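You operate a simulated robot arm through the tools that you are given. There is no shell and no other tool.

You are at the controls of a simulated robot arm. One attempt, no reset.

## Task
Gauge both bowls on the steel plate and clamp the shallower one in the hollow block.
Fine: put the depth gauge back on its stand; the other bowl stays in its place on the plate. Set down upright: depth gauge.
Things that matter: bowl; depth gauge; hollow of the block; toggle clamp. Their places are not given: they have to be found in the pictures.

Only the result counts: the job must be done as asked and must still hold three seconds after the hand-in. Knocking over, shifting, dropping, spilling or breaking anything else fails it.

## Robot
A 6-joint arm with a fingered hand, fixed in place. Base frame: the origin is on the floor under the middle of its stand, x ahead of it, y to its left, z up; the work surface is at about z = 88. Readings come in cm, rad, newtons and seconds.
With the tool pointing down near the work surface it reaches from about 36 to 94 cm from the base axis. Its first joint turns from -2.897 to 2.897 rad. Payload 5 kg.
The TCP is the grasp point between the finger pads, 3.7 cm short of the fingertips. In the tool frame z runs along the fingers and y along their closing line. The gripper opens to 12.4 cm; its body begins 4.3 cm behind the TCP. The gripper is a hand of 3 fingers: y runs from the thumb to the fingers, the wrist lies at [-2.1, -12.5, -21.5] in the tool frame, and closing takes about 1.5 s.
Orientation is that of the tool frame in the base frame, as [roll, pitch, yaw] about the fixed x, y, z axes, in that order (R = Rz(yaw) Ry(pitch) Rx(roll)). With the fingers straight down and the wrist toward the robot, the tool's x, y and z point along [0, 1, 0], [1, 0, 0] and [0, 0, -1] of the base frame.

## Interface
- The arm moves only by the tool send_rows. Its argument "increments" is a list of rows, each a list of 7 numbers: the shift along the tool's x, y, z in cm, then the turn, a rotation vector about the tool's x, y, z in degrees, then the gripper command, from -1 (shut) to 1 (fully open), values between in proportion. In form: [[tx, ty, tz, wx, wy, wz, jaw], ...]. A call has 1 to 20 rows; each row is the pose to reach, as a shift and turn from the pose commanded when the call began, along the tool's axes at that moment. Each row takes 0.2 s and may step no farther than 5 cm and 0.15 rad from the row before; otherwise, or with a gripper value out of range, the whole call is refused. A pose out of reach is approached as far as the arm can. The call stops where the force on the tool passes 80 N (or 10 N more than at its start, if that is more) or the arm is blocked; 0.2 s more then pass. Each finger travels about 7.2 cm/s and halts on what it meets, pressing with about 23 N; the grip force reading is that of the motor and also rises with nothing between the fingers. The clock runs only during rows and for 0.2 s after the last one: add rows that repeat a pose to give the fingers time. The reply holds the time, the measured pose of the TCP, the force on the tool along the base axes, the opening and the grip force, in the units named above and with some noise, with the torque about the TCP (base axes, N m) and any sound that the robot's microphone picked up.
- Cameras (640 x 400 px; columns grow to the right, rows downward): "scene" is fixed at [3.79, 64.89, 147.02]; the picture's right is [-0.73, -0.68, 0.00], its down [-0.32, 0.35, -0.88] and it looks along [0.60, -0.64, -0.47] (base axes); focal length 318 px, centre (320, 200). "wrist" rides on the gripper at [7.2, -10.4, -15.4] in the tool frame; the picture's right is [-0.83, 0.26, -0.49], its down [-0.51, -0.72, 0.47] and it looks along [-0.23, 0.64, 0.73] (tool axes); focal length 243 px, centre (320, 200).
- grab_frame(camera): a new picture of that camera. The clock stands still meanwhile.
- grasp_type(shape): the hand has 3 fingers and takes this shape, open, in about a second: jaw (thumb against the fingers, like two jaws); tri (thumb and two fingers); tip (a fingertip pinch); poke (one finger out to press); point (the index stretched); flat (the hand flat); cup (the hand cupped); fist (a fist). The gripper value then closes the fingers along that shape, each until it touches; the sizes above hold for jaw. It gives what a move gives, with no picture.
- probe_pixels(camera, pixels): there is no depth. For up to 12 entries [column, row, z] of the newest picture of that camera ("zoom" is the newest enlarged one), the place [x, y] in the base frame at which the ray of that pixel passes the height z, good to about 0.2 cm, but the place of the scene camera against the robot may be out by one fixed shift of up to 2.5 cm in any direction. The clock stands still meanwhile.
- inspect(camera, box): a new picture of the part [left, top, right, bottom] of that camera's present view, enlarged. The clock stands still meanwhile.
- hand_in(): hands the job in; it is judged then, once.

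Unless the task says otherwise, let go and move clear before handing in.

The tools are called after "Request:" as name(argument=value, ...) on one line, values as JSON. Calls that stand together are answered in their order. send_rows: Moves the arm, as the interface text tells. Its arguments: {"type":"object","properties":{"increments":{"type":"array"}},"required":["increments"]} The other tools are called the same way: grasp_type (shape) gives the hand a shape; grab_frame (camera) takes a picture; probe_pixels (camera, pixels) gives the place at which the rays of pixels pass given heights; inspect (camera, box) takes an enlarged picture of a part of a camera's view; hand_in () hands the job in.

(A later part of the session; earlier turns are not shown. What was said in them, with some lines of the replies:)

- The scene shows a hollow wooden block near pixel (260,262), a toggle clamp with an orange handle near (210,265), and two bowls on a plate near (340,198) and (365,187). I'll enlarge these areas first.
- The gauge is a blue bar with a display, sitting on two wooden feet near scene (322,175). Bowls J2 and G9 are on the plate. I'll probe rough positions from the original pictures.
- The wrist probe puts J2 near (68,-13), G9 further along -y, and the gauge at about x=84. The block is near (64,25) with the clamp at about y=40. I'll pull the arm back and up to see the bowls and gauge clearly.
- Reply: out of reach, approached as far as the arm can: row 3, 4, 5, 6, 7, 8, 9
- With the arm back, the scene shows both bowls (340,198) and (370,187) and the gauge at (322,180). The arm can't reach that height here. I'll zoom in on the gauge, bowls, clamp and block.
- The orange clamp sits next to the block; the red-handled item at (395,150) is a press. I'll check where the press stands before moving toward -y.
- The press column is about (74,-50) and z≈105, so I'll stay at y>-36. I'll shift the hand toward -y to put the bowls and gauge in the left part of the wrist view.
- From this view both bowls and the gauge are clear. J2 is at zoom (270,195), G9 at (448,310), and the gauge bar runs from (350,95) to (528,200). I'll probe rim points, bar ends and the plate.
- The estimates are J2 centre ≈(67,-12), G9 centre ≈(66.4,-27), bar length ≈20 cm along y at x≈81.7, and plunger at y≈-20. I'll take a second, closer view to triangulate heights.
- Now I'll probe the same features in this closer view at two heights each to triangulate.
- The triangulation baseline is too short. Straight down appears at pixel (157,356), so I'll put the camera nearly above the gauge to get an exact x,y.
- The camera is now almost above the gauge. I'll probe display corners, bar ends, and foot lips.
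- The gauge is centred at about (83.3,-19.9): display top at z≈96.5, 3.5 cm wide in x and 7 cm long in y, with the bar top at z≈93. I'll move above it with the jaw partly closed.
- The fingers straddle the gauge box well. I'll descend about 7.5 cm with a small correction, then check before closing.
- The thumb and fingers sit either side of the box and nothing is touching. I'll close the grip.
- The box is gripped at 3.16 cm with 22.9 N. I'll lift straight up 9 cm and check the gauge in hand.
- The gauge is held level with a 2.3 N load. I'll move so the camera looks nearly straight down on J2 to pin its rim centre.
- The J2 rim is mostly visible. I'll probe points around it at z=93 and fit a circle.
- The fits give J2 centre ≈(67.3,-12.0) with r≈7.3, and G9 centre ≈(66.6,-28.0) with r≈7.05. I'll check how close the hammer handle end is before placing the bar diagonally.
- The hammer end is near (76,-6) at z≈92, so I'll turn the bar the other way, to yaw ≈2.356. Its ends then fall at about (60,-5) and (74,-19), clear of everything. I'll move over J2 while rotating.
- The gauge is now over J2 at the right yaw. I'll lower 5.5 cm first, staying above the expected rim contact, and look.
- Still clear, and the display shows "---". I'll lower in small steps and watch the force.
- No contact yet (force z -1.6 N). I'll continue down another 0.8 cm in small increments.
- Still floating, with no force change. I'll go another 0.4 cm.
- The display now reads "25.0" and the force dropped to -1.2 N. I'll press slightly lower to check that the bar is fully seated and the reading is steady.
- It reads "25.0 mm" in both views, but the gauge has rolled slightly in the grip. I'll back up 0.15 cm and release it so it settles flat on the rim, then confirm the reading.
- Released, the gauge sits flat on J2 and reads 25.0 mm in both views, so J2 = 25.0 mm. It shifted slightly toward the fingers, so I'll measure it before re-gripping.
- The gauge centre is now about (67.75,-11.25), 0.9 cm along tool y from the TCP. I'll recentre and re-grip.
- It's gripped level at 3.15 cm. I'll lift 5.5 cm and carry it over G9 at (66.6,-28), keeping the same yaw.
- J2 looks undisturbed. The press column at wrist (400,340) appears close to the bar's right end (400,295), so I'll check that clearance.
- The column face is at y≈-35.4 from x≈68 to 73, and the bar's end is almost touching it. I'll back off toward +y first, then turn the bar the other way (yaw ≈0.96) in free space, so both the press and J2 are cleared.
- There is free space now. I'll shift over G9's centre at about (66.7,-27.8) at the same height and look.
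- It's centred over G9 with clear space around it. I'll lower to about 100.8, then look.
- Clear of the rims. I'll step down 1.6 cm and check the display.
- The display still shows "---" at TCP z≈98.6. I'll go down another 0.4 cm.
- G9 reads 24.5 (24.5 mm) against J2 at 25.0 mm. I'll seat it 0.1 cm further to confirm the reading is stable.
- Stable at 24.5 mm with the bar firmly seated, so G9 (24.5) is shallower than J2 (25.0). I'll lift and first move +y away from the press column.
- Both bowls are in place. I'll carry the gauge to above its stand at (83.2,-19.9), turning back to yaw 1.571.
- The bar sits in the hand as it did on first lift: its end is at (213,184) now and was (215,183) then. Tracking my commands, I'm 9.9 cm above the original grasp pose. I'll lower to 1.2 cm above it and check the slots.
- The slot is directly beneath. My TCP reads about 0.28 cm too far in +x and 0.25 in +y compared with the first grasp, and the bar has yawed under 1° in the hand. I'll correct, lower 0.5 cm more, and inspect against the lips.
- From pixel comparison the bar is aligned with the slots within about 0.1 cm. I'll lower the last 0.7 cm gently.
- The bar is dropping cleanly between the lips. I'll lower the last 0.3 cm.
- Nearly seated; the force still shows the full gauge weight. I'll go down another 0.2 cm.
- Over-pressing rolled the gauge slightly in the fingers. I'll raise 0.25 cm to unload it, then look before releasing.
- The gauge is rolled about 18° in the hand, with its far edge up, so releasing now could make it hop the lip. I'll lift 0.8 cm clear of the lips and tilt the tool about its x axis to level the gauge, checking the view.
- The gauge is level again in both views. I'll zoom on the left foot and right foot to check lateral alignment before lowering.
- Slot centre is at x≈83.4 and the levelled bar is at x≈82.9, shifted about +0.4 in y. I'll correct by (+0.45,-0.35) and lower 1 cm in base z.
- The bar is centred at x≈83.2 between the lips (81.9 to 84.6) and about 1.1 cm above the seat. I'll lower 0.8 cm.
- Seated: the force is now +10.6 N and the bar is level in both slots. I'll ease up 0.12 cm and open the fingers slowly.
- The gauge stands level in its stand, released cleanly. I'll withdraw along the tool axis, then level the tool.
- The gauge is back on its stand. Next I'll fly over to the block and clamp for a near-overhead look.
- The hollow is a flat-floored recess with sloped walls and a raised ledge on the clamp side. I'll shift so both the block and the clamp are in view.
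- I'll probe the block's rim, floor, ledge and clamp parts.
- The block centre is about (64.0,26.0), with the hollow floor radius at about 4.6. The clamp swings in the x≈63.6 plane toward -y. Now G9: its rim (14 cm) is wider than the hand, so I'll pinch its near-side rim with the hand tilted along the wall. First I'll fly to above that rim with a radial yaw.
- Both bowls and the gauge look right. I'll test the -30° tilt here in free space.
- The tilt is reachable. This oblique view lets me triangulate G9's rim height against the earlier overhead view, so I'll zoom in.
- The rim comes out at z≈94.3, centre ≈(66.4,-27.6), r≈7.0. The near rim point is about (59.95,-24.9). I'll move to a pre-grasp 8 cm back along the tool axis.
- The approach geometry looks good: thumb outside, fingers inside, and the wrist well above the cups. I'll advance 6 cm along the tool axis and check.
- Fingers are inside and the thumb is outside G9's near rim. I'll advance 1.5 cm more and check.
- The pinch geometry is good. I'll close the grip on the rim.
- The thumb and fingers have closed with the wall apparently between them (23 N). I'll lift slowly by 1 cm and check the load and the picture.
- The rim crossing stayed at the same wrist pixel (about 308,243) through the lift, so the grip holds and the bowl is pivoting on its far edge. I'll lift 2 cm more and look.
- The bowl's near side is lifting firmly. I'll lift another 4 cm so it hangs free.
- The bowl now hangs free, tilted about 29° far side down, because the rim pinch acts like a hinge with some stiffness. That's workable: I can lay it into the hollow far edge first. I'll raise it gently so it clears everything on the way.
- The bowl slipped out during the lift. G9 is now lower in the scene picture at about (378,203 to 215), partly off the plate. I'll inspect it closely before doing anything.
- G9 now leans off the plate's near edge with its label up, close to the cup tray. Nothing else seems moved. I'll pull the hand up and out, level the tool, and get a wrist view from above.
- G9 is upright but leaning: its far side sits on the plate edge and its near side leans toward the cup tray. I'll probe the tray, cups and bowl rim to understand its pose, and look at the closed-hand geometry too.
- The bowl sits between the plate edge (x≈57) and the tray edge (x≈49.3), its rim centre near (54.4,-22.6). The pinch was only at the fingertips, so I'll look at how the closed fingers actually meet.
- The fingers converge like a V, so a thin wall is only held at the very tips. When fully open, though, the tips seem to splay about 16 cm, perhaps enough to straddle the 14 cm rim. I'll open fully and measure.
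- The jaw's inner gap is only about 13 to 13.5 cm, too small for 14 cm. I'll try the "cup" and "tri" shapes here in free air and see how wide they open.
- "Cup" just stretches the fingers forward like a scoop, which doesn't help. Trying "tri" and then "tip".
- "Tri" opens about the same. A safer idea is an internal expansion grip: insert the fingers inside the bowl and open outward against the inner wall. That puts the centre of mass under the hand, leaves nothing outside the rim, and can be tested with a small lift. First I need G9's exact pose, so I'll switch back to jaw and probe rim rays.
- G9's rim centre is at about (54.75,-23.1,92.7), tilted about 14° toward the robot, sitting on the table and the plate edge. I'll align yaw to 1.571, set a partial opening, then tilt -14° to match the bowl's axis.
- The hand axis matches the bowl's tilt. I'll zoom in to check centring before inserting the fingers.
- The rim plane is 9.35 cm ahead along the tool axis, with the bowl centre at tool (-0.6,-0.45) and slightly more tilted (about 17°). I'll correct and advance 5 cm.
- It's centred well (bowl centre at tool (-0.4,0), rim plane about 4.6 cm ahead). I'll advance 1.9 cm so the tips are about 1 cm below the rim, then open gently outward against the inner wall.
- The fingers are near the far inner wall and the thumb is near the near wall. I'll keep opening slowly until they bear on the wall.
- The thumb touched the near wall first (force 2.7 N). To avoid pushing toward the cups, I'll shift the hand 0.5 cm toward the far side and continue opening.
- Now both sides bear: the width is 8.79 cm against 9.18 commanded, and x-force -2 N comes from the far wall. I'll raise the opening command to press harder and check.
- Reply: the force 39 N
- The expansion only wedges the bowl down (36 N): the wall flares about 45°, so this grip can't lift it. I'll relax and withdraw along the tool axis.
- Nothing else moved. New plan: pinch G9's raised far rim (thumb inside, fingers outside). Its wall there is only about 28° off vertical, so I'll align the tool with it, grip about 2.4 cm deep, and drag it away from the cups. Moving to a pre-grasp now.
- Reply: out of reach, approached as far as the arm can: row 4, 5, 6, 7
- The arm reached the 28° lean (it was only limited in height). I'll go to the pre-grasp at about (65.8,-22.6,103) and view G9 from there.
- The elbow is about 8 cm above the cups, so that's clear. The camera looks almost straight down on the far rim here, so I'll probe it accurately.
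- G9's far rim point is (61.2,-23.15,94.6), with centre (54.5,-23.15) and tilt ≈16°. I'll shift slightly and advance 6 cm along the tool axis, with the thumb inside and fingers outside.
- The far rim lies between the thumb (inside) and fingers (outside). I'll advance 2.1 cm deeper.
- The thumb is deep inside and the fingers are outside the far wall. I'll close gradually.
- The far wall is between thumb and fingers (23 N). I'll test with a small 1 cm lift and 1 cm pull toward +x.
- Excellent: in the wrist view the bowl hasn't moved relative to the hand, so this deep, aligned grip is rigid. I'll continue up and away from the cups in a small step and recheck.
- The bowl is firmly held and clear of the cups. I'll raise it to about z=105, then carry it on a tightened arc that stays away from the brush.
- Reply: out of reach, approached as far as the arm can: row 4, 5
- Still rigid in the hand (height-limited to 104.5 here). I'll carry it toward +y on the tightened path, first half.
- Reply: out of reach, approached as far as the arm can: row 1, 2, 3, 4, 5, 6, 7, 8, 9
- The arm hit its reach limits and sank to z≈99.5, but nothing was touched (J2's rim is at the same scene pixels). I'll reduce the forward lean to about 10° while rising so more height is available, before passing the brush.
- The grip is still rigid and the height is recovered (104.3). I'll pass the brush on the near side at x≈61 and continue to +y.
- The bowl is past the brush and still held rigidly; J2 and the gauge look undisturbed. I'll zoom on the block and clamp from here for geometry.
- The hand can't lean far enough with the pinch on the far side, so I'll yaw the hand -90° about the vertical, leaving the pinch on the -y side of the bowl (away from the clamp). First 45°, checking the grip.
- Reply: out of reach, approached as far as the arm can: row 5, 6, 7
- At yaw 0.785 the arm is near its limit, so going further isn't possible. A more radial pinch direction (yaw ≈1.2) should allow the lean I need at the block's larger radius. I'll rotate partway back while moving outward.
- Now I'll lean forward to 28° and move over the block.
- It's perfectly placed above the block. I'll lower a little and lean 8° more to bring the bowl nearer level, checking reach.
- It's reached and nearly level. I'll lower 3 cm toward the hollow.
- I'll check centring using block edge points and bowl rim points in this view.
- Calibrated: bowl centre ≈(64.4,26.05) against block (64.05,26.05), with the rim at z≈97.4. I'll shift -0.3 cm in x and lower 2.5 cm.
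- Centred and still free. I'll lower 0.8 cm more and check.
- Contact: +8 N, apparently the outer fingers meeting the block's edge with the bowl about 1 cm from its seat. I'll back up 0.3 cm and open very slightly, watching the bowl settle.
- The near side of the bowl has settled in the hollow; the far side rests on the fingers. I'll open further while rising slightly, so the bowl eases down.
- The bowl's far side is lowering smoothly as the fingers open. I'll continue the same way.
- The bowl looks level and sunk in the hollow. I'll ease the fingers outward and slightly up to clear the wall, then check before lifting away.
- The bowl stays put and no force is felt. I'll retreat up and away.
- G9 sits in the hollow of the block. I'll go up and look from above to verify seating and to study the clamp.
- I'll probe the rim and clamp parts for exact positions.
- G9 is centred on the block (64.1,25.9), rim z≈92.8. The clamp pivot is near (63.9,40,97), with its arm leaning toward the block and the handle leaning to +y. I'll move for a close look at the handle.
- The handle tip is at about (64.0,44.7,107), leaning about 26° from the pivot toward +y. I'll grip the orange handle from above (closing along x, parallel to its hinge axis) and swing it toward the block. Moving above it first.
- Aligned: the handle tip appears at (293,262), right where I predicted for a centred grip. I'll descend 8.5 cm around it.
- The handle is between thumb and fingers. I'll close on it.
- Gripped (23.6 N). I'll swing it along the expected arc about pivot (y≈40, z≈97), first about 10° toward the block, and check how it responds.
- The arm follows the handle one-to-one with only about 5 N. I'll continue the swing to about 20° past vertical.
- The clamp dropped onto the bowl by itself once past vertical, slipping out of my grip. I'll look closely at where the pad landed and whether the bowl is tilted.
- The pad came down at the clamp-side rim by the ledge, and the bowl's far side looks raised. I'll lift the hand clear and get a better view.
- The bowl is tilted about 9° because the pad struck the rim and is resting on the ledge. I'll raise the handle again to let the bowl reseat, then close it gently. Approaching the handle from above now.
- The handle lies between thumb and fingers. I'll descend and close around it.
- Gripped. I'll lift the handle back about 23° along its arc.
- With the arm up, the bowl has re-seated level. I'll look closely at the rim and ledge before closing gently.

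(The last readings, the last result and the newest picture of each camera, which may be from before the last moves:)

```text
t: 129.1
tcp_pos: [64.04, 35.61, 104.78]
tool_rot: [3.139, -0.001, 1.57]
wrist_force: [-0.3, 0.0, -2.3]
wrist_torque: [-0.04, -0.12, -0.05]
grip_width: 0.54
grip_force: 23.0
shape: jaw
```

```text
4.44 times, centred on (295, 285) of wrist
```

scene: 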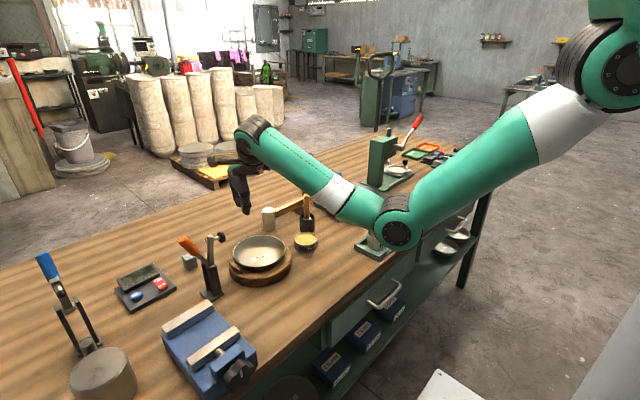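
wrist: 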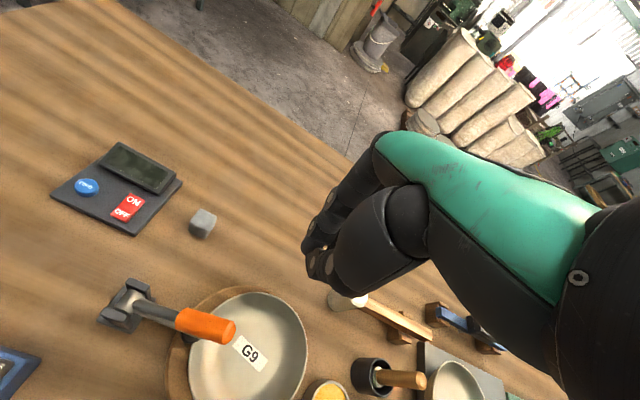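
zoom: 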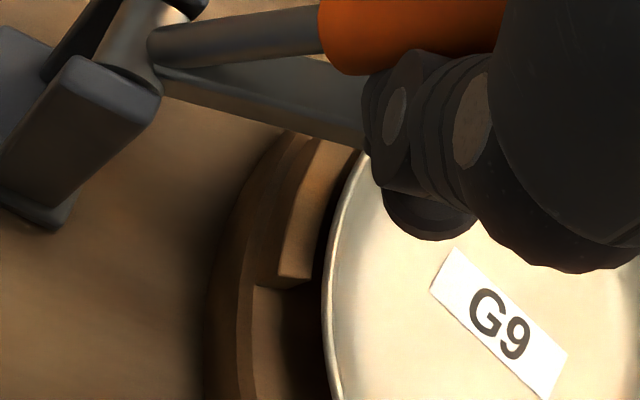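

The rim stands only slightly above the ledge top, so the pad should clamp the rim with the ledge as stop. I'll lower the handle gently and watch for first contact.

Request:
send_rows(increments=[[-0.4, 0, 0.25, 0, 0, 0, -1], [-0.8, 0, 0.55, 0, 0, 0, -1], [-1.2, 0, 0.88, 0, 0, 0, -1], [-1.5, 0, 1.15, 0, 0, 0, -1], [-1.5, 0, 1.15, 0, 0, 0, -1]])

Request:
inspect(camera="scene", box=[215, 220, 295, 290])

```text
t: 130.3
tcp_pos: [63.9, 34.17, 103.57]
tool_rot: [-3.141, 0.002, 1.57]
wrist_force: [2.1, -2.8, -4.1]
wrist_torque: [0.08, -0.25, -0.04]
grip_width: 0.54
grip_force: 22.6
shape: jaw
```

```text
5.71 times, centred on (255, 255) of scene
```

zoom: 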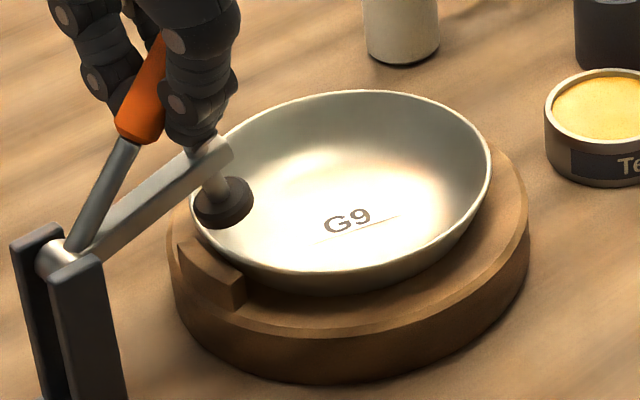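

Not touching yet. I'll lower a bit more.

Request:
send_rows(increments=[[-0.3, 0, 0.28, 0, 0, 0, -1], [-0.6, 0, 0.6, 0, 0, 0, -1], [-0.6, 0, 0.6, 0, 0, 0, -1]])

Request:
inspect(camera="scene", box=[215, 220, 295, 290])

Request:
inspect(camera="wrist", box=[240, 230, 400, 380])

```text
t: 131.1
tcp_pos: [64.1, 33.55, 103.01]
tool_rot: [-3.14, 0.003, 1.569]
wrist_force: [-2.2, -5.0, -5.6]
wrist_torque: [-0.05, -0.04, -0.05]
grip_width: 0.55
grip_force: 23.2
shape: jaw
```

```text
5.71 times, centred on (255, 255) of scene
```

zoom: 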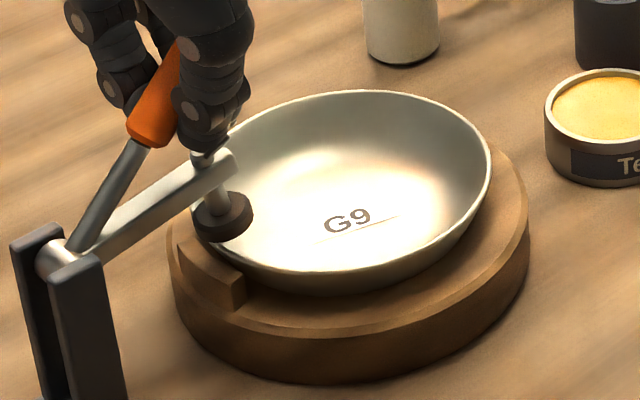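

```text
2.67 times, centred on (320, 305) of wrist
```

zoom: 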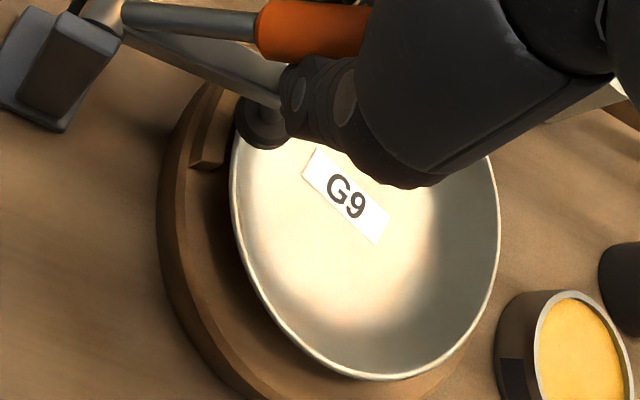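

Still no bowl movement; the pad is approaching the inner rim. I'll keep lowering in small steps.

Request:
send_rows(increments=[[-0.2, 0, 0.25, 0, 0, 0, -1], [-0.4, 0, 0.55, 0, 0, 0, -1], [-0.4, 0, 0.55, 0, 0, 0, -1]])

Request:
inspect(camera="scene", box=[215, 220, 295, 290])

Request:
inspect(camera="wrist", box=[240, 230, 400, 380])

```text
t: 131.9
tcp_pos: [64.0, 33.21, 102.47]
tool_rot: [-3.142, 0.003, 1.569]
wrist_force: [-2.6, -2.8, -5.8]
wrist_torque: [-0.02, -0.03, -0.04]
grip_width: 0.54
grip_force: 23.0
shape: jaw
```

```text
5.71 times, centred on (255, 255) of scene
```

zoom: 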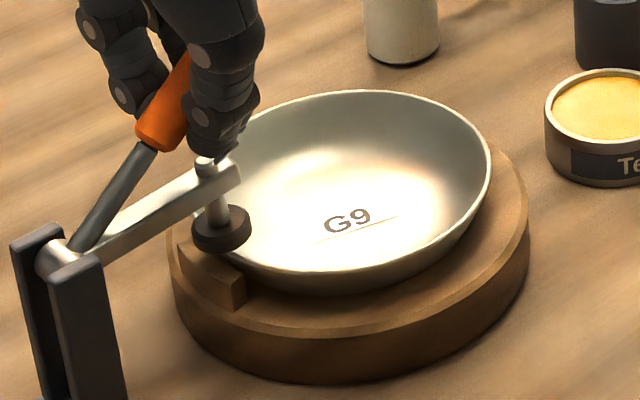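

```text
2.67 times, centred on (320, 305) of wrist
```

zoom: 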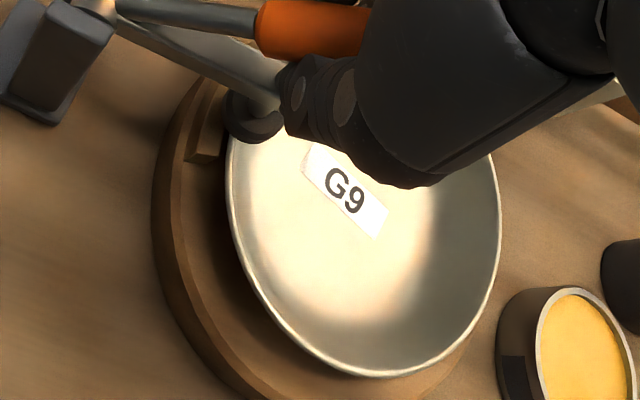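

The pad is now just above the rim with the bowl still level. I'll lower a little more.

Request:
send_rows(increments=[[-0.12, 0, 0.2, 0, 0, 0, -1], [-0.25, 0, 0.4, 0, 0, 0, -1], [-0.25, 0, 0.4, 0, 0, 0, -1]])

Request:
inspect(camera="scene", box=[225, 230, 285, 280])

Request:
inspect(camera="wrist", box=[250, 240, 350, 340])

```text
t: 132.7
tcp_pos: [64.02, 32.89, 102.12]
tool_rot: [-3.141, 0.002, 1.571]
wrist_force: [-4.7, -2.0, -3.7]
wrist_torque: [-0.04, 0.01, -0.02]
grip_width: 0.55
grip_force: 23.0
shape: jaw
```

```text
8.00 times, centred on (255, 255) of scene
```

zoom: 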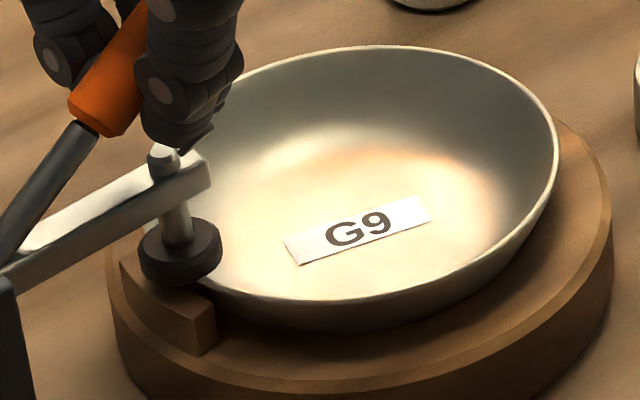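

```text
4.00 times, centred on (300, 290) of wrist
```

zoom: 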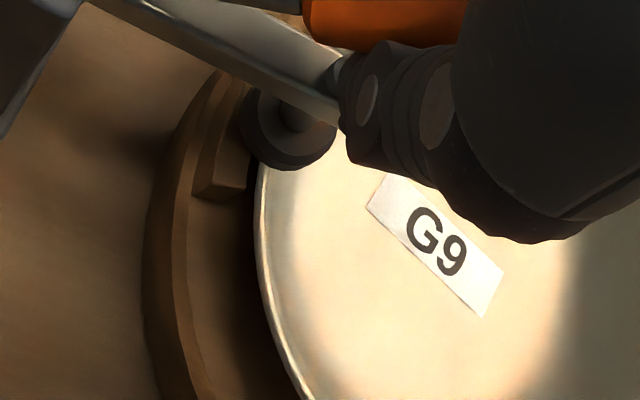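

The pad now straddles the rim and ledge, right at contact, bowl level. I'll press slightly further.

Request:
send_rows(increments=[[-0.08, 0, 0.15, 0, 0, 0, -1], [-0.15, 0, 0.3, 0, 0, 0, -1], [-0.15, 0, 0.3, 0, 0, 0, -1]])

Request:
inspect(camera="scene", box=[225, 230, 285, 280])

```text
t: 133.5
tcp_pos: [64.02, 32.86, 101.77]
tool_rot: [-3.141, 0.003, 1.569]
wrist_force: [-4.1, -4.1, 0.4]
wrist_torque: [-0.08, -0.01, -0.04]
grip_width: 0.63
grip_force: 22.9
shape: jaw
```

```text
8.00 times, centred on (255, 255) of scene
```

zoom: 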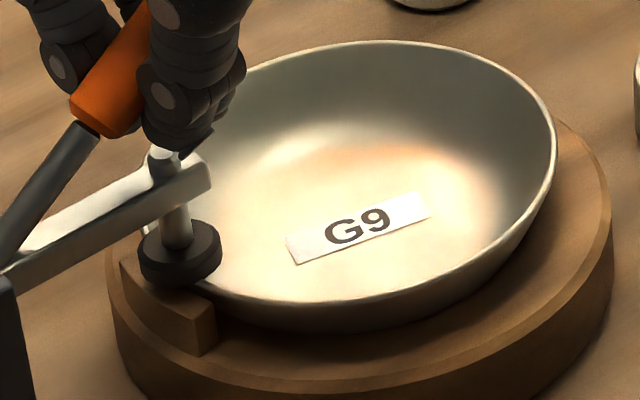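

Contact has begun (the vertical force changed by about 4 N). I'll press a little more to find where it firmly stops.

Request:
send_rows(increments=[[-0.08, 0, 0.15, 0, 0, 0, -1], [-0.15, 0, 0.3, 0, 0, 0, -1], [-0.15, 0, 0.3, 0, 0, 0, -1]])

Request:
inspect(camera="scene", box=[225, 230, 285, 280])

```text
t: 134.3
tcp_pos: [63.95, 32.76, 101.42]
tool_rot: [3.141, 0.001, 1.571]
wrist_force: [-2.0, -2.3, -1.4]
wrist_torque: [-0.03, -0.04, -0.02]
grip_width: 0.56
grip_force: 23.1
shape: jaw
```

```text
8.00 times, centred on (255, 255) of scene
```

zoom: 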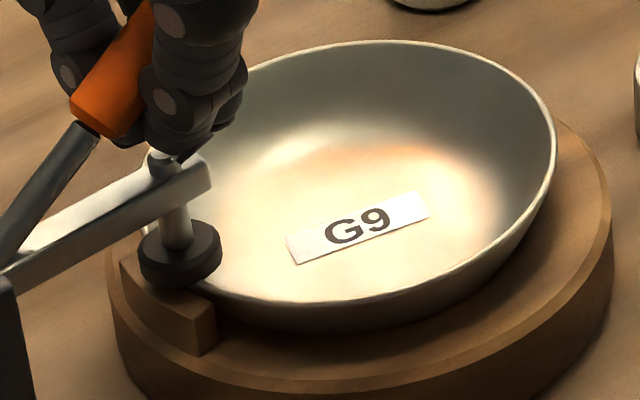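

The clamp has stopped with the bowl nearly level. I'll open the fingers slowly and see how the clamp rests on its own.

Request:
send_rows(increments=[[0, 0, 0, 0, 0, 0, -0.85], [0, 0, 0, 0, 0, 0, -0.7], [0, 0, 0, 0, 0, 0, -0.5], [0, 0, 0, 0, 0, 0, -0.3], [0, 0, 0, 0, 0, 0, -0.1], [0, 0, 0, 0, 0, 0, 0.1], [0, 0, 0, 0, 0, 0, 0.1]])

Request:
inspect(camera="scene", box=[225, 230, 285, 280])

Request:
inspect(camera="scene", box=[190, 200, 300, 290])

```text
t: 135.9
tcp_pos: [63.9, 32.63, 101.51]
tool_rot: [-3.141, 0.002, 1.568]
wrist_force: [-0.4, 0.0, 0.7]
wrist_torque: [0.04, -0.05, -0.02]
grip_width: 6.76
grip_force: 0.1
shape: jaw
```

```text
8.00 times, centred on (255, 255) of scene
```

zoom: 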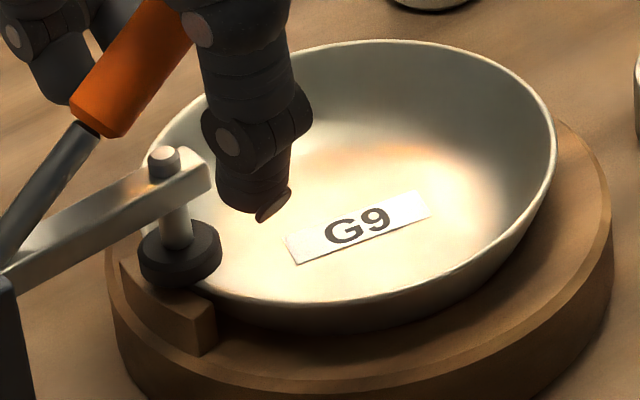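

```text
4.44 times, centred on (245, 245) of scene
```

zoom: 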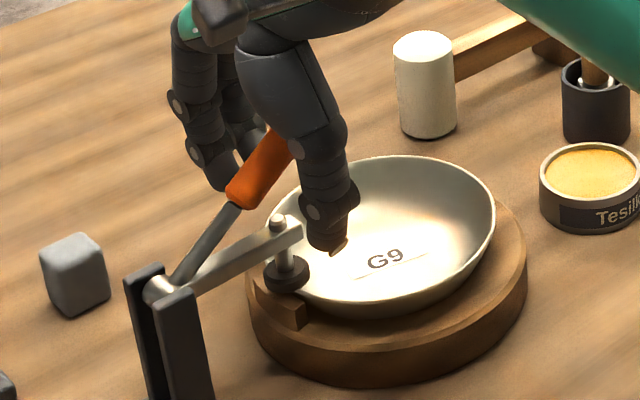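

The clamp stays closed by itself: arm slightly below horizontal, pad on the rim, bowl nearly level. To make sure it's properly locked I'll withdraw, close the hand, and press gently on the handle while listening for a click.

Request:
send_rows(increments=[[0, 0, -2.5, 0, 0, 0, 0.1], [0, 0, -5.5, 0, 0, 0, 0.1], [0, 0, -8.5, 0, 0, 0, 0.1], [1, 0, -8.5, 0, 0, 0, -0.5], [2.1, 0, -8.5, 0, 0, 0, -1], [2.1, 0, -8.5, 0, 0, 0, -1], [2.1, 0, -8.5, 0, 0, 0, -1]])

Request:
grab_frame(camera="wrist")

Request:
inspect(camera="scene", box=[190, 190, 300, 290])

```text
t: 137.5
tcp_pos: [63.67, 34.68, 110.17]
tool_rot: [-3.141, 0.002, 1.57]
wrist_force: [-1.1, -0.1, 0.0]
wrist_torque: [-0.01, -0.02, -0.01]
grip_width: 0.0
grip_force: 23.2
shape: jaw
```

```text
taken
```

wrist: 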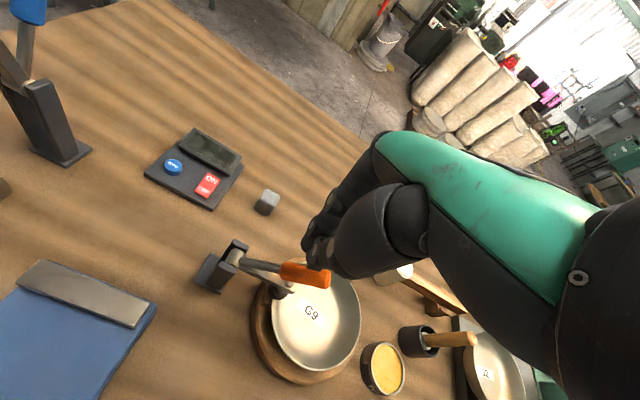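

```text
4.00 times, centred on (245, 240) of scene
```

zoom: 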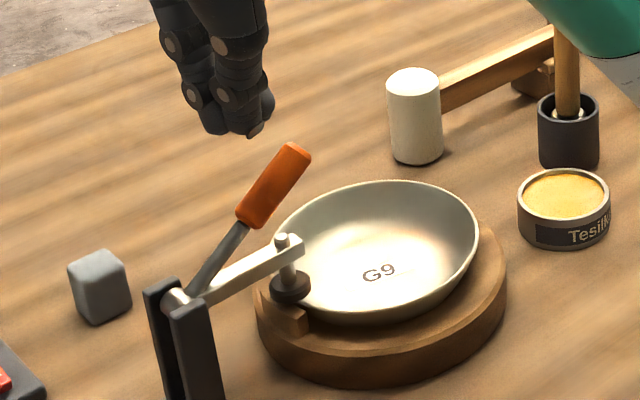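

Clamp closed and bowl seated. I'll touch down on the handle and press gently.

Request:
send_rows(increments=[[-0.15, 0.15, 1.2, 0, 0, 0, -1], [-0.3, 0.3, 2.4, 0, 0, 0, -1], [-0.6, 0.3, 2.8, 0, 0, 0, -1], [-0.9, 0.3, 3.2, 0, 0, 0, -1], [-0.9, 0.3, 3.2, 0, 0, 0, -1]])

Request:
inspect(camera="scene", box=[190, 190, 300, 290])

```text
t: 138.7
tcp_pos: [64.28, 33.88, 106.88]
tool_rot: [3.141, 0.002, 1.569]
wrist_force: [0.2, 0.7, 0.8]
wrist_torque: [-0.02, -0.01, 0.01]
grip_width: 0.0
grip_force: 22.6
shape: jaw
```

```text
4.00 times, centred on (245, 240) of scene
```

zoom: 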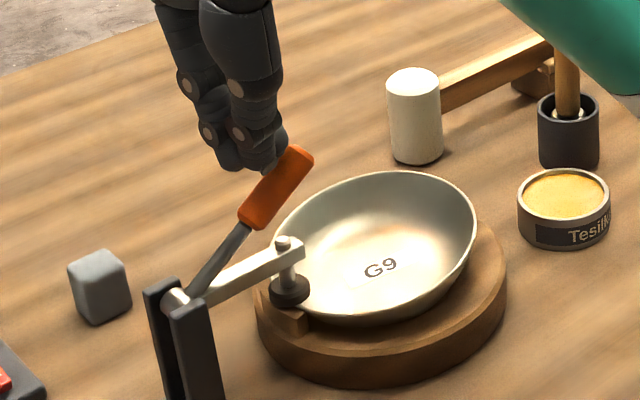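

Only about 1 N already tips the light bowl slightly. I'll press a bit more to find the firm stop.

Request:
send_rows(increments=[[-0.2, 0, 0.27, 0, 0, 0, -1], [-0.4, 0, 0.53, 0, 0, 0, -1], [-0.6, 0, 0.8, 0, 0, 0, -1], [-0.6, 0, 0.8, 0, 0, 0, -1]])

Request:
inspect(camera="scene", box=[190, 190, 300, 290])

Request:
inspect(camera="scene", box=[225, 230, 285, 280])

```text
t: 139.7
tcp_pos: [64.16, 33.44, 106.41]
tool_rot: [3.134, -0.002, 1.574]
wrist_force: [4.6, 22.3, 25.5]
wrist_torque: [0.13, -0.08, 0.03]
grip_width: 0.0
grip_force: 23.6
shape: jaw
```

```text
4.00 times, centred on (245, 240) of scene
```

zoom: 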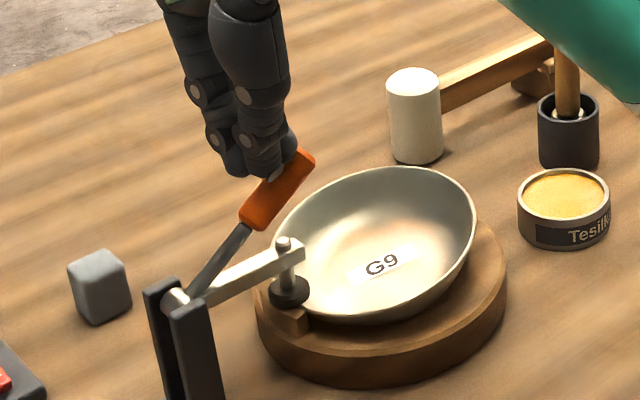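

```text
8.00 times, centred on (255, 255) of scene
```

zoom: 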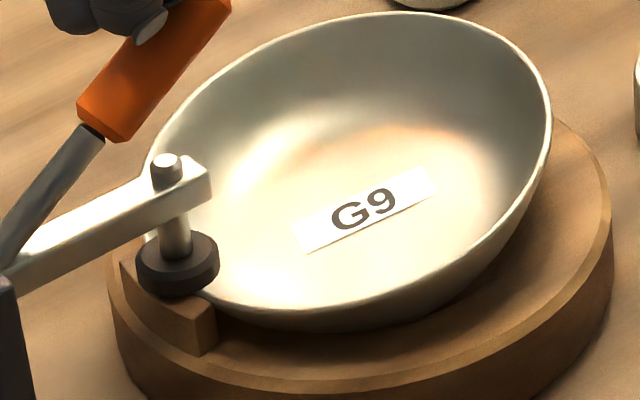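

The firm stop is the pad on the ledge (34 N), and it tips the bowl about 8° there; no click exists. I'd rather have the bowl level with the pad bearing on its rim. I'll leave the handle and press the raised -y side of the bowl down to reseat it under the pad.

Request:
send_rows(increments=[[0.3, 0, -1, 0, 0, 0, -1], [0.6, 0, -3, 0, 0, 0, -1], [0, 0, -5, 0, 0, 0, -1], [-4, 0, -5, 0, 0, 0, -1], [-8, 0, -5, 0, 0, 0, -1], [-12, 0, -4, 0, 0, 0, -1], [-12, 0, -4, 0, 0, 0, -1]])

Request:
grab_frame(camera="wrist")

Request:
inspect(camera="scene", box=[200, 190, 310, 290])

```text
t: 141.3
tcp_pos: [64.32, 21.04, 110.01]
tool_rot: [-3.141, 0.002, 1.569]
wrist_force: [0.8, -0.6, -0.8]
wrist_torque: [0.0, -0.03, 0.02]
grip_width: 0.0
grip_force: 22.9
shape: jaw
```

```text
taken
```

wrist: 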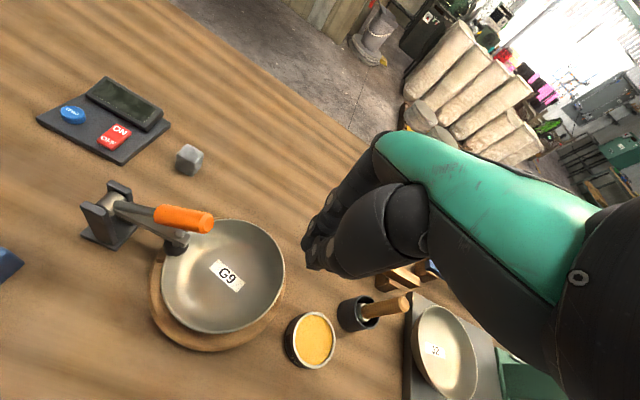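

```text
4.00 times, centred on (255, 240) of scene
```

zoom: 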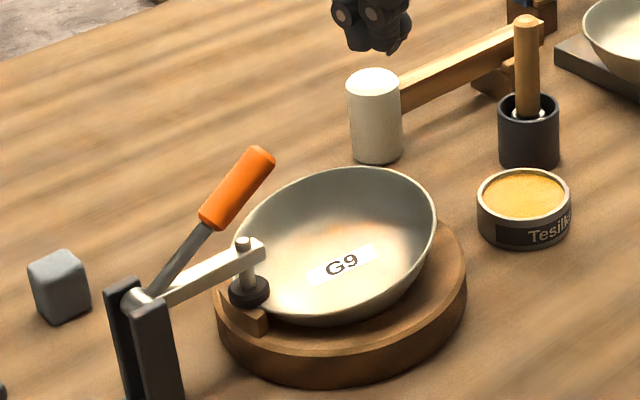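

The bowl is still tipped under the pad. I'll lower the closed fingertips onto the floor of its raised -y side.

Request:
send_rows(increments=[[1, 0, 3, 0, 0, 0, -1], [2, 0, 7, 0, 0, 0, -1], [2, 0, 11, 0, 0, 0, -1], [2, 0, 14, 0, 0, 0, -1], [2, 0, 14, 0, 0, 0, -1]])

Request:
inspect(camera="scene", box=[215, 210, 305, 290])

```text
t: 142.5
tcp_pos: [64.18, 23.12, 95.63]
tool_rot: [3.141, 0.0, 1.571]
wrist_force: [-1.0, 1.5, 1.2]
wrist_torque: [0.07, -0.03, -0.04]
grip_width: 0.0
grip_force: 22.9
shape: jaw
```

```text
5.00 times, centred on (260, 250) of scene
```

zoom: 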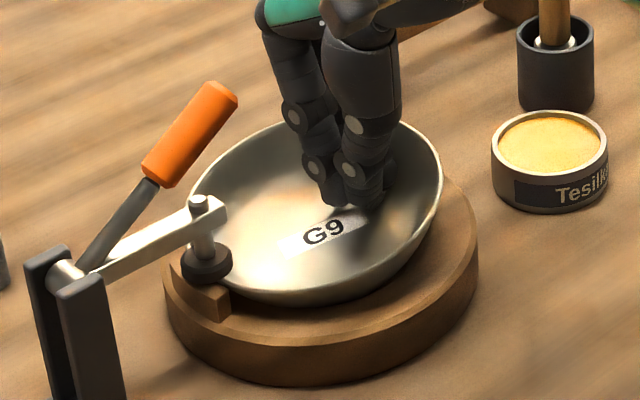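

The fingertips are just touching. I'll press down in small steps.

Request:
send_rows(increments=[[0, 0, 0.2, 0, 0, 0, -1], [0, 0, 0.4, 0, 0, 0, -1], [0, 0, 0.6, 0, 0, 0, -1], [0, 0, 0.6, 0, 0, 0, -1]])

Request:
inspect(camera="scene", box=[215, 210, 305, 290])

```text
t: 143.5
tcp_pos: [64.32, 23.23, 95.24]
tool_rot: [-3.141, 0.001, 1.57]
wrist_force: [0.4, 0.7, 3.7]
wrist_torque: [0.01, 0.0, 0.05]
grip_width: 0.0
grip_force: 22.6
shape: jaw
```

```text
5.00 times, centred on (260, 250) of scene
```

zoom: 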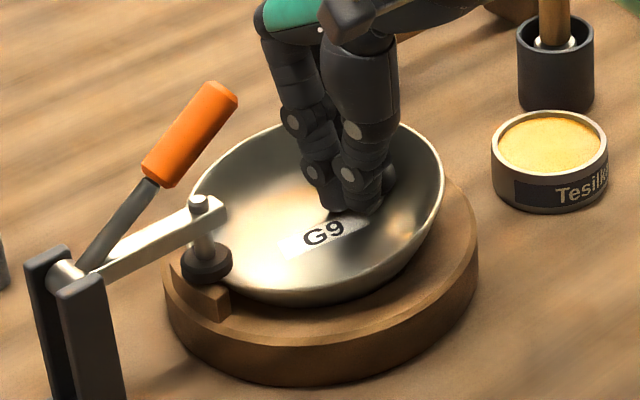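

Request:
send_rows(increments=[[0, 0, 0.25, 0, 0, 0, -1], [0, 0, 0.5, 0, 0, 0, -1], [0, 0, 0.75, 0, 0, 0, -1], [0, 0, 0.75, 0, 0, 0, -1]])

Request:
inspect(camera="scene", box=[215, 210, 305, 290])

```text
t: 144.5
tcp_pos: [64.24, 23.13, 94.8]
tool_rot: [-3.141, 0.003, 1.569]
wrist_force: [-0.3, -1.4, 2.9]
wrist_torque: [-0.05, 0.05, 0.05]
grip_width: 0.0
grip_force: 22.9
shape: jaw
```

```text
5.00 times, centred on (260, 250) of scene
```

zoom: 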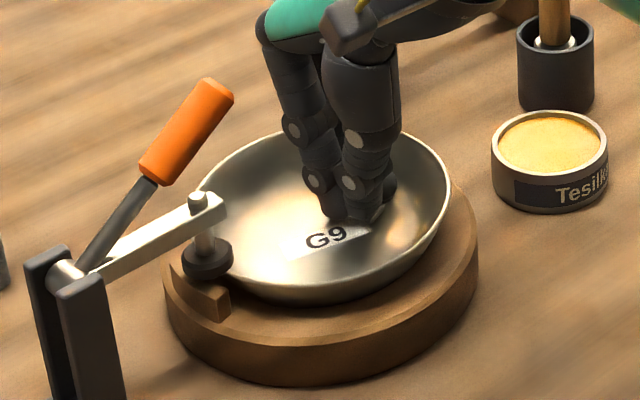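

It works: the bowl is levelling and the pad is riding up on the rim. I'll continue until it seats firmly.

Request:
send_rows(increments=[[0, 0, 0.2, 0, 0, 0, -1], [0, 0, 0.4, 0, 0, 0, -1], [0, 0, 0.6, 0, 0, 0, -1], [0, 0, 0.6, 0, 0, 0, -1]])

Request:
inspect(camera="scene", box=[215, 210, 305, 290])

```text
t: 145.5
tcp_pos: [64.19, 23.23, 94.48]
tool_rot: [3.134, -0.002, 1.57]
wrist_force: [-6.7, -0.1, 39.3]
wrist_torque: [0.11, 0.65, 0.01]
grip_width: 0.0
grip_force: 23.1
shape: jaw
```

```text
5.00 times, centred on (260, 250) of scene
```

zoom: 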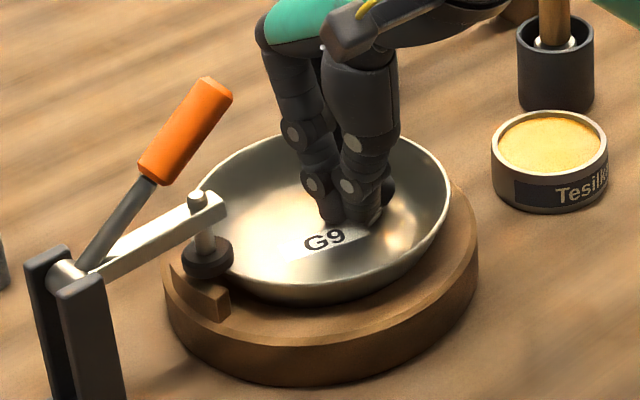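

Firmly seated (39 N) and level, with the pad riding on the rim. I'll withdraw the hand straight up and check.

Request:
send_rows(increments=[[0, 0, -0.5, 0, 0, 0, -1], [0, 0, -2, 0, 0, 0, -1], [0, 0, -5, 0, 0, 0, -1], [-1, 0, -9, 0, 0, 0, -1], [-2, 0, -13, 0, 0, 0, -1], [-2, 0, -15, 0, 0, 0, -1], [-2, 0, -15, 0, 0, 0, -1]])

Request:
inspect(camera="scene", box=[215, 210, 305, 290])

Request:
inspect(camera="scene", box=[225, 230, 285, 280])

Request:
grab_frame(camera="wrist")

```text
t: 147.1
tcp_pos: [64.25, 21.13, 108.85]
tool_rot: [3.14, 0.003, 1.568]
wrist_force: [0.4, 0.4, 0.6]
wrist_torque: [-0.02, -0.01, 0.01]
grip_width: 0.01
grip_force: 22.8
shape: jaw
```

```text
5.00 times, centred on (260, 250) of scene
```

zoom: 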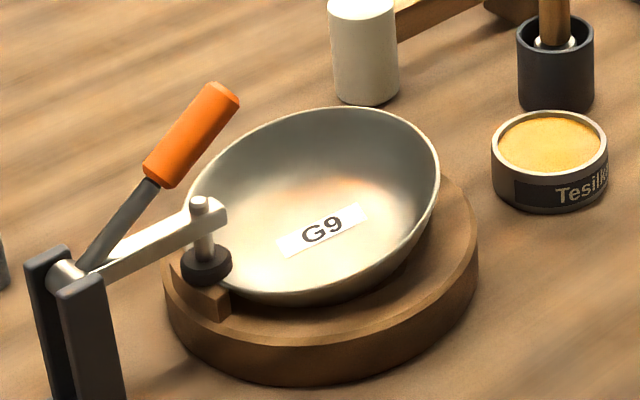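

```text
8.00 times, centred on (255, 255) of scene
```

zoom: 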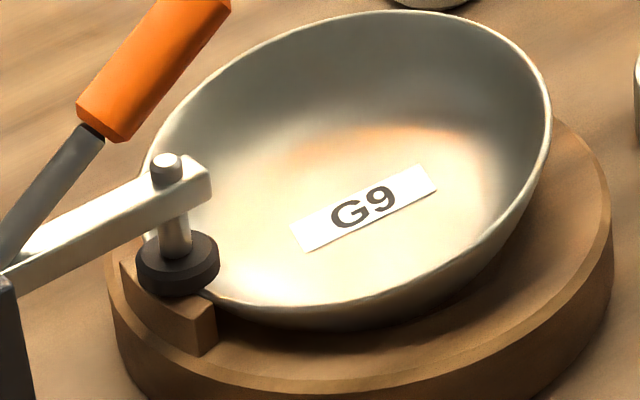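

```text
taken
```

wrist: 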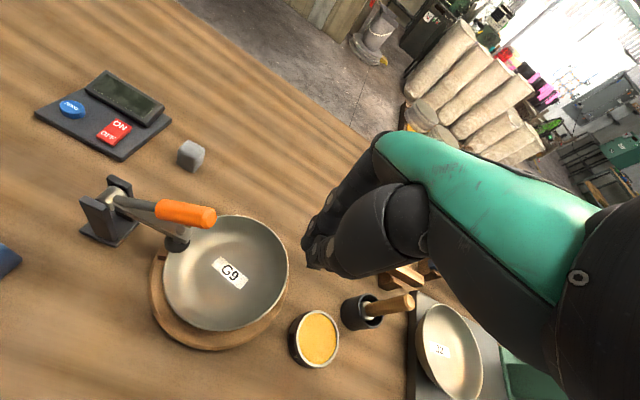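

Released, the clamp pulls itself back to its stop: it's an active toggle holding the rim down, so the bowl sits in the hollow with a small (about 7°) lean under the pad. That is the clamp's natural closed state. I'll move the arm back to a neutral pose and check the whole scene.

Request:
send_rows(increments=[[-1, 1, -2, 0, 0, 0, -0.8], [-3, 2.5, -4, 0, 0, 0, -0.5], [-6, 4.5, -6, 0, 0, 0, 0], [-9, 6.5, -7, 0, 0, 0, 0.5], [-12, 8.5, -7.3, 0, 0, 0, 1], [-14.9, 9.9, -7.3, 0, 0, 0, 1], [-14.9, 9.9, -7.3, 0, 0, 0, 1]])

Request:
grab_frame(camera="scene")

Request:
inspect(camera="scene", box=[280, 150, 440, 250])

Request:
inspect(camera="scene", box=[160, 200, 320, 300])

```text
t: 148.7
tcp_pos: [74.3, 6.35, 116.32]
tool_rot: [-3.14, 0.0, 1.572]
wrist_force: [-0.3, 0.7, 0.0]
wrist_torque: [0.01, -0.01, 0.01]
grip_width: 12.35
grip_force: 0.0
shape: jaw
```

```text
taken
```

scene: 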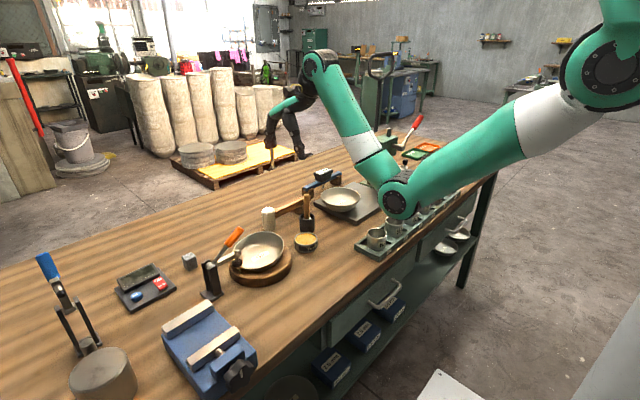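

```text
4.00 times, centred on (360, 200) of scene
```

zoom: 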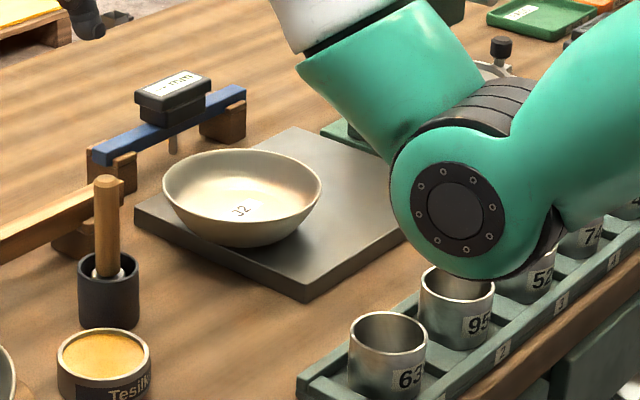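

```text
4.00 times, centred on (240, 250) of scene
```

zoom: 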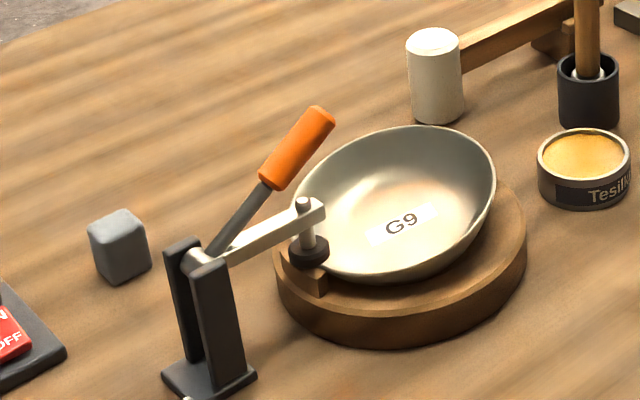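

Everything else matches the first pictures: J2 and plate, cups, tin, hammer, block are at the same pixels, and the clamp is holding G9 on the block. A last check of the gauge on its stand, and of G9 under the pad.

Request:
inspect(camera="scene", box=[290, 155, 370, 205])

Request:
inspect(camera="scene", box=[225, 225, 295, 285])

Request:
grab_frame(camera="wrist")

```text
8.00 times, centred on (330, 180) of scene
```

zoom: 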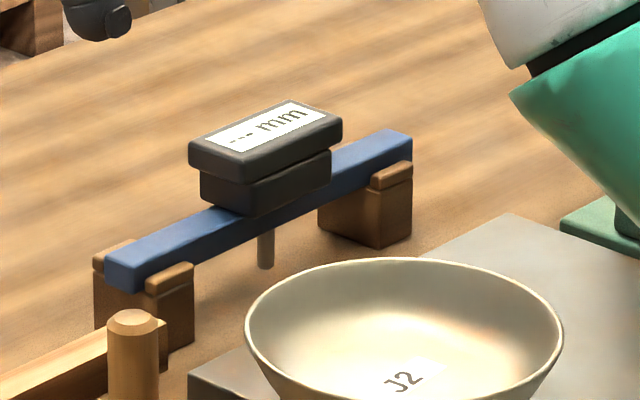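

```text
6.67 times, centred on (260, 255) of scene
```

zoom: 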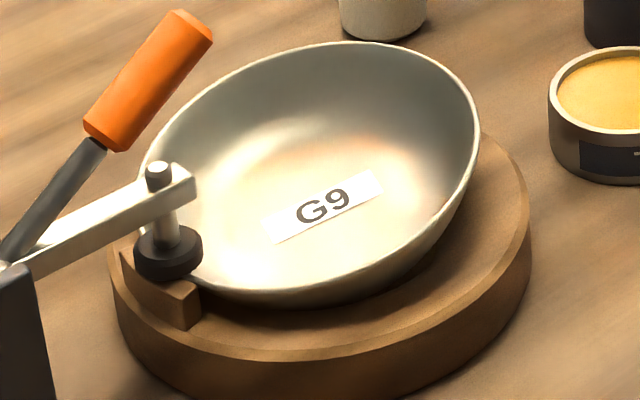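

```text
taken
```

wrist: 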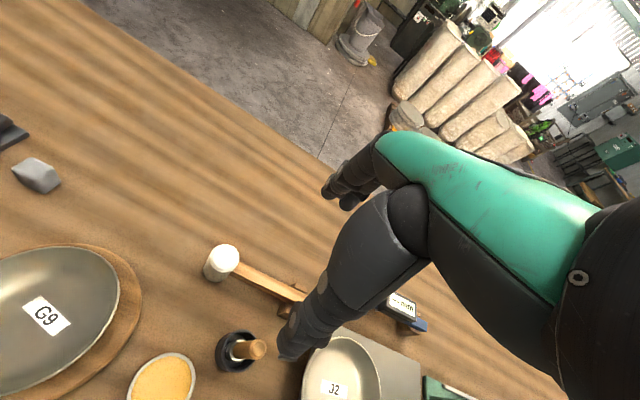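

Both bowls were gauged: J2 reads 25.0 mm and G9 reads 24.5 mm, so G9 is the shallower one. In the final pictures:
- **Gauge:** level and upright in its stand.
- **J2:** still in its place on the plate.
- **G9:** in the hollow with the toggle clamp closed on its rim. It leans roughly 7–9° under the pad.
- **Hand:** well clear.

Handing in.

Request:
hand_in()

```text
The job is handed in.
```

I handed the job in with the shallower bowl, G9, in the hollow block and the toggle clamp closed on its rim. I don't have the verdict yet.

- **Gauging:** J2 read 25.0 mm and G9 read 24.5 mm. Each reading held steady when the gauge was seated on the rim.
- **G9 in the block:** it is centred in the hollow but leans roughly 7–9°. The pad presses on one side of the rim until it meets the small ledge on the block, which tips the light bowl. I could press it level by hand, but the clamp pushed it back when I let go.
- **Drop on the way:** G9 slipped from my first grip and fell about 10 cm, landing half off the plate near the cups. I saw no damage to it, and the cups showed no shift in later pictures.
- **The rest:** the gauge is upright on its stand, about 0.3 cm from where it started. J2 is in its place on the plate, and the tray, hammer, tin and block looked unmoved in the final pictures.
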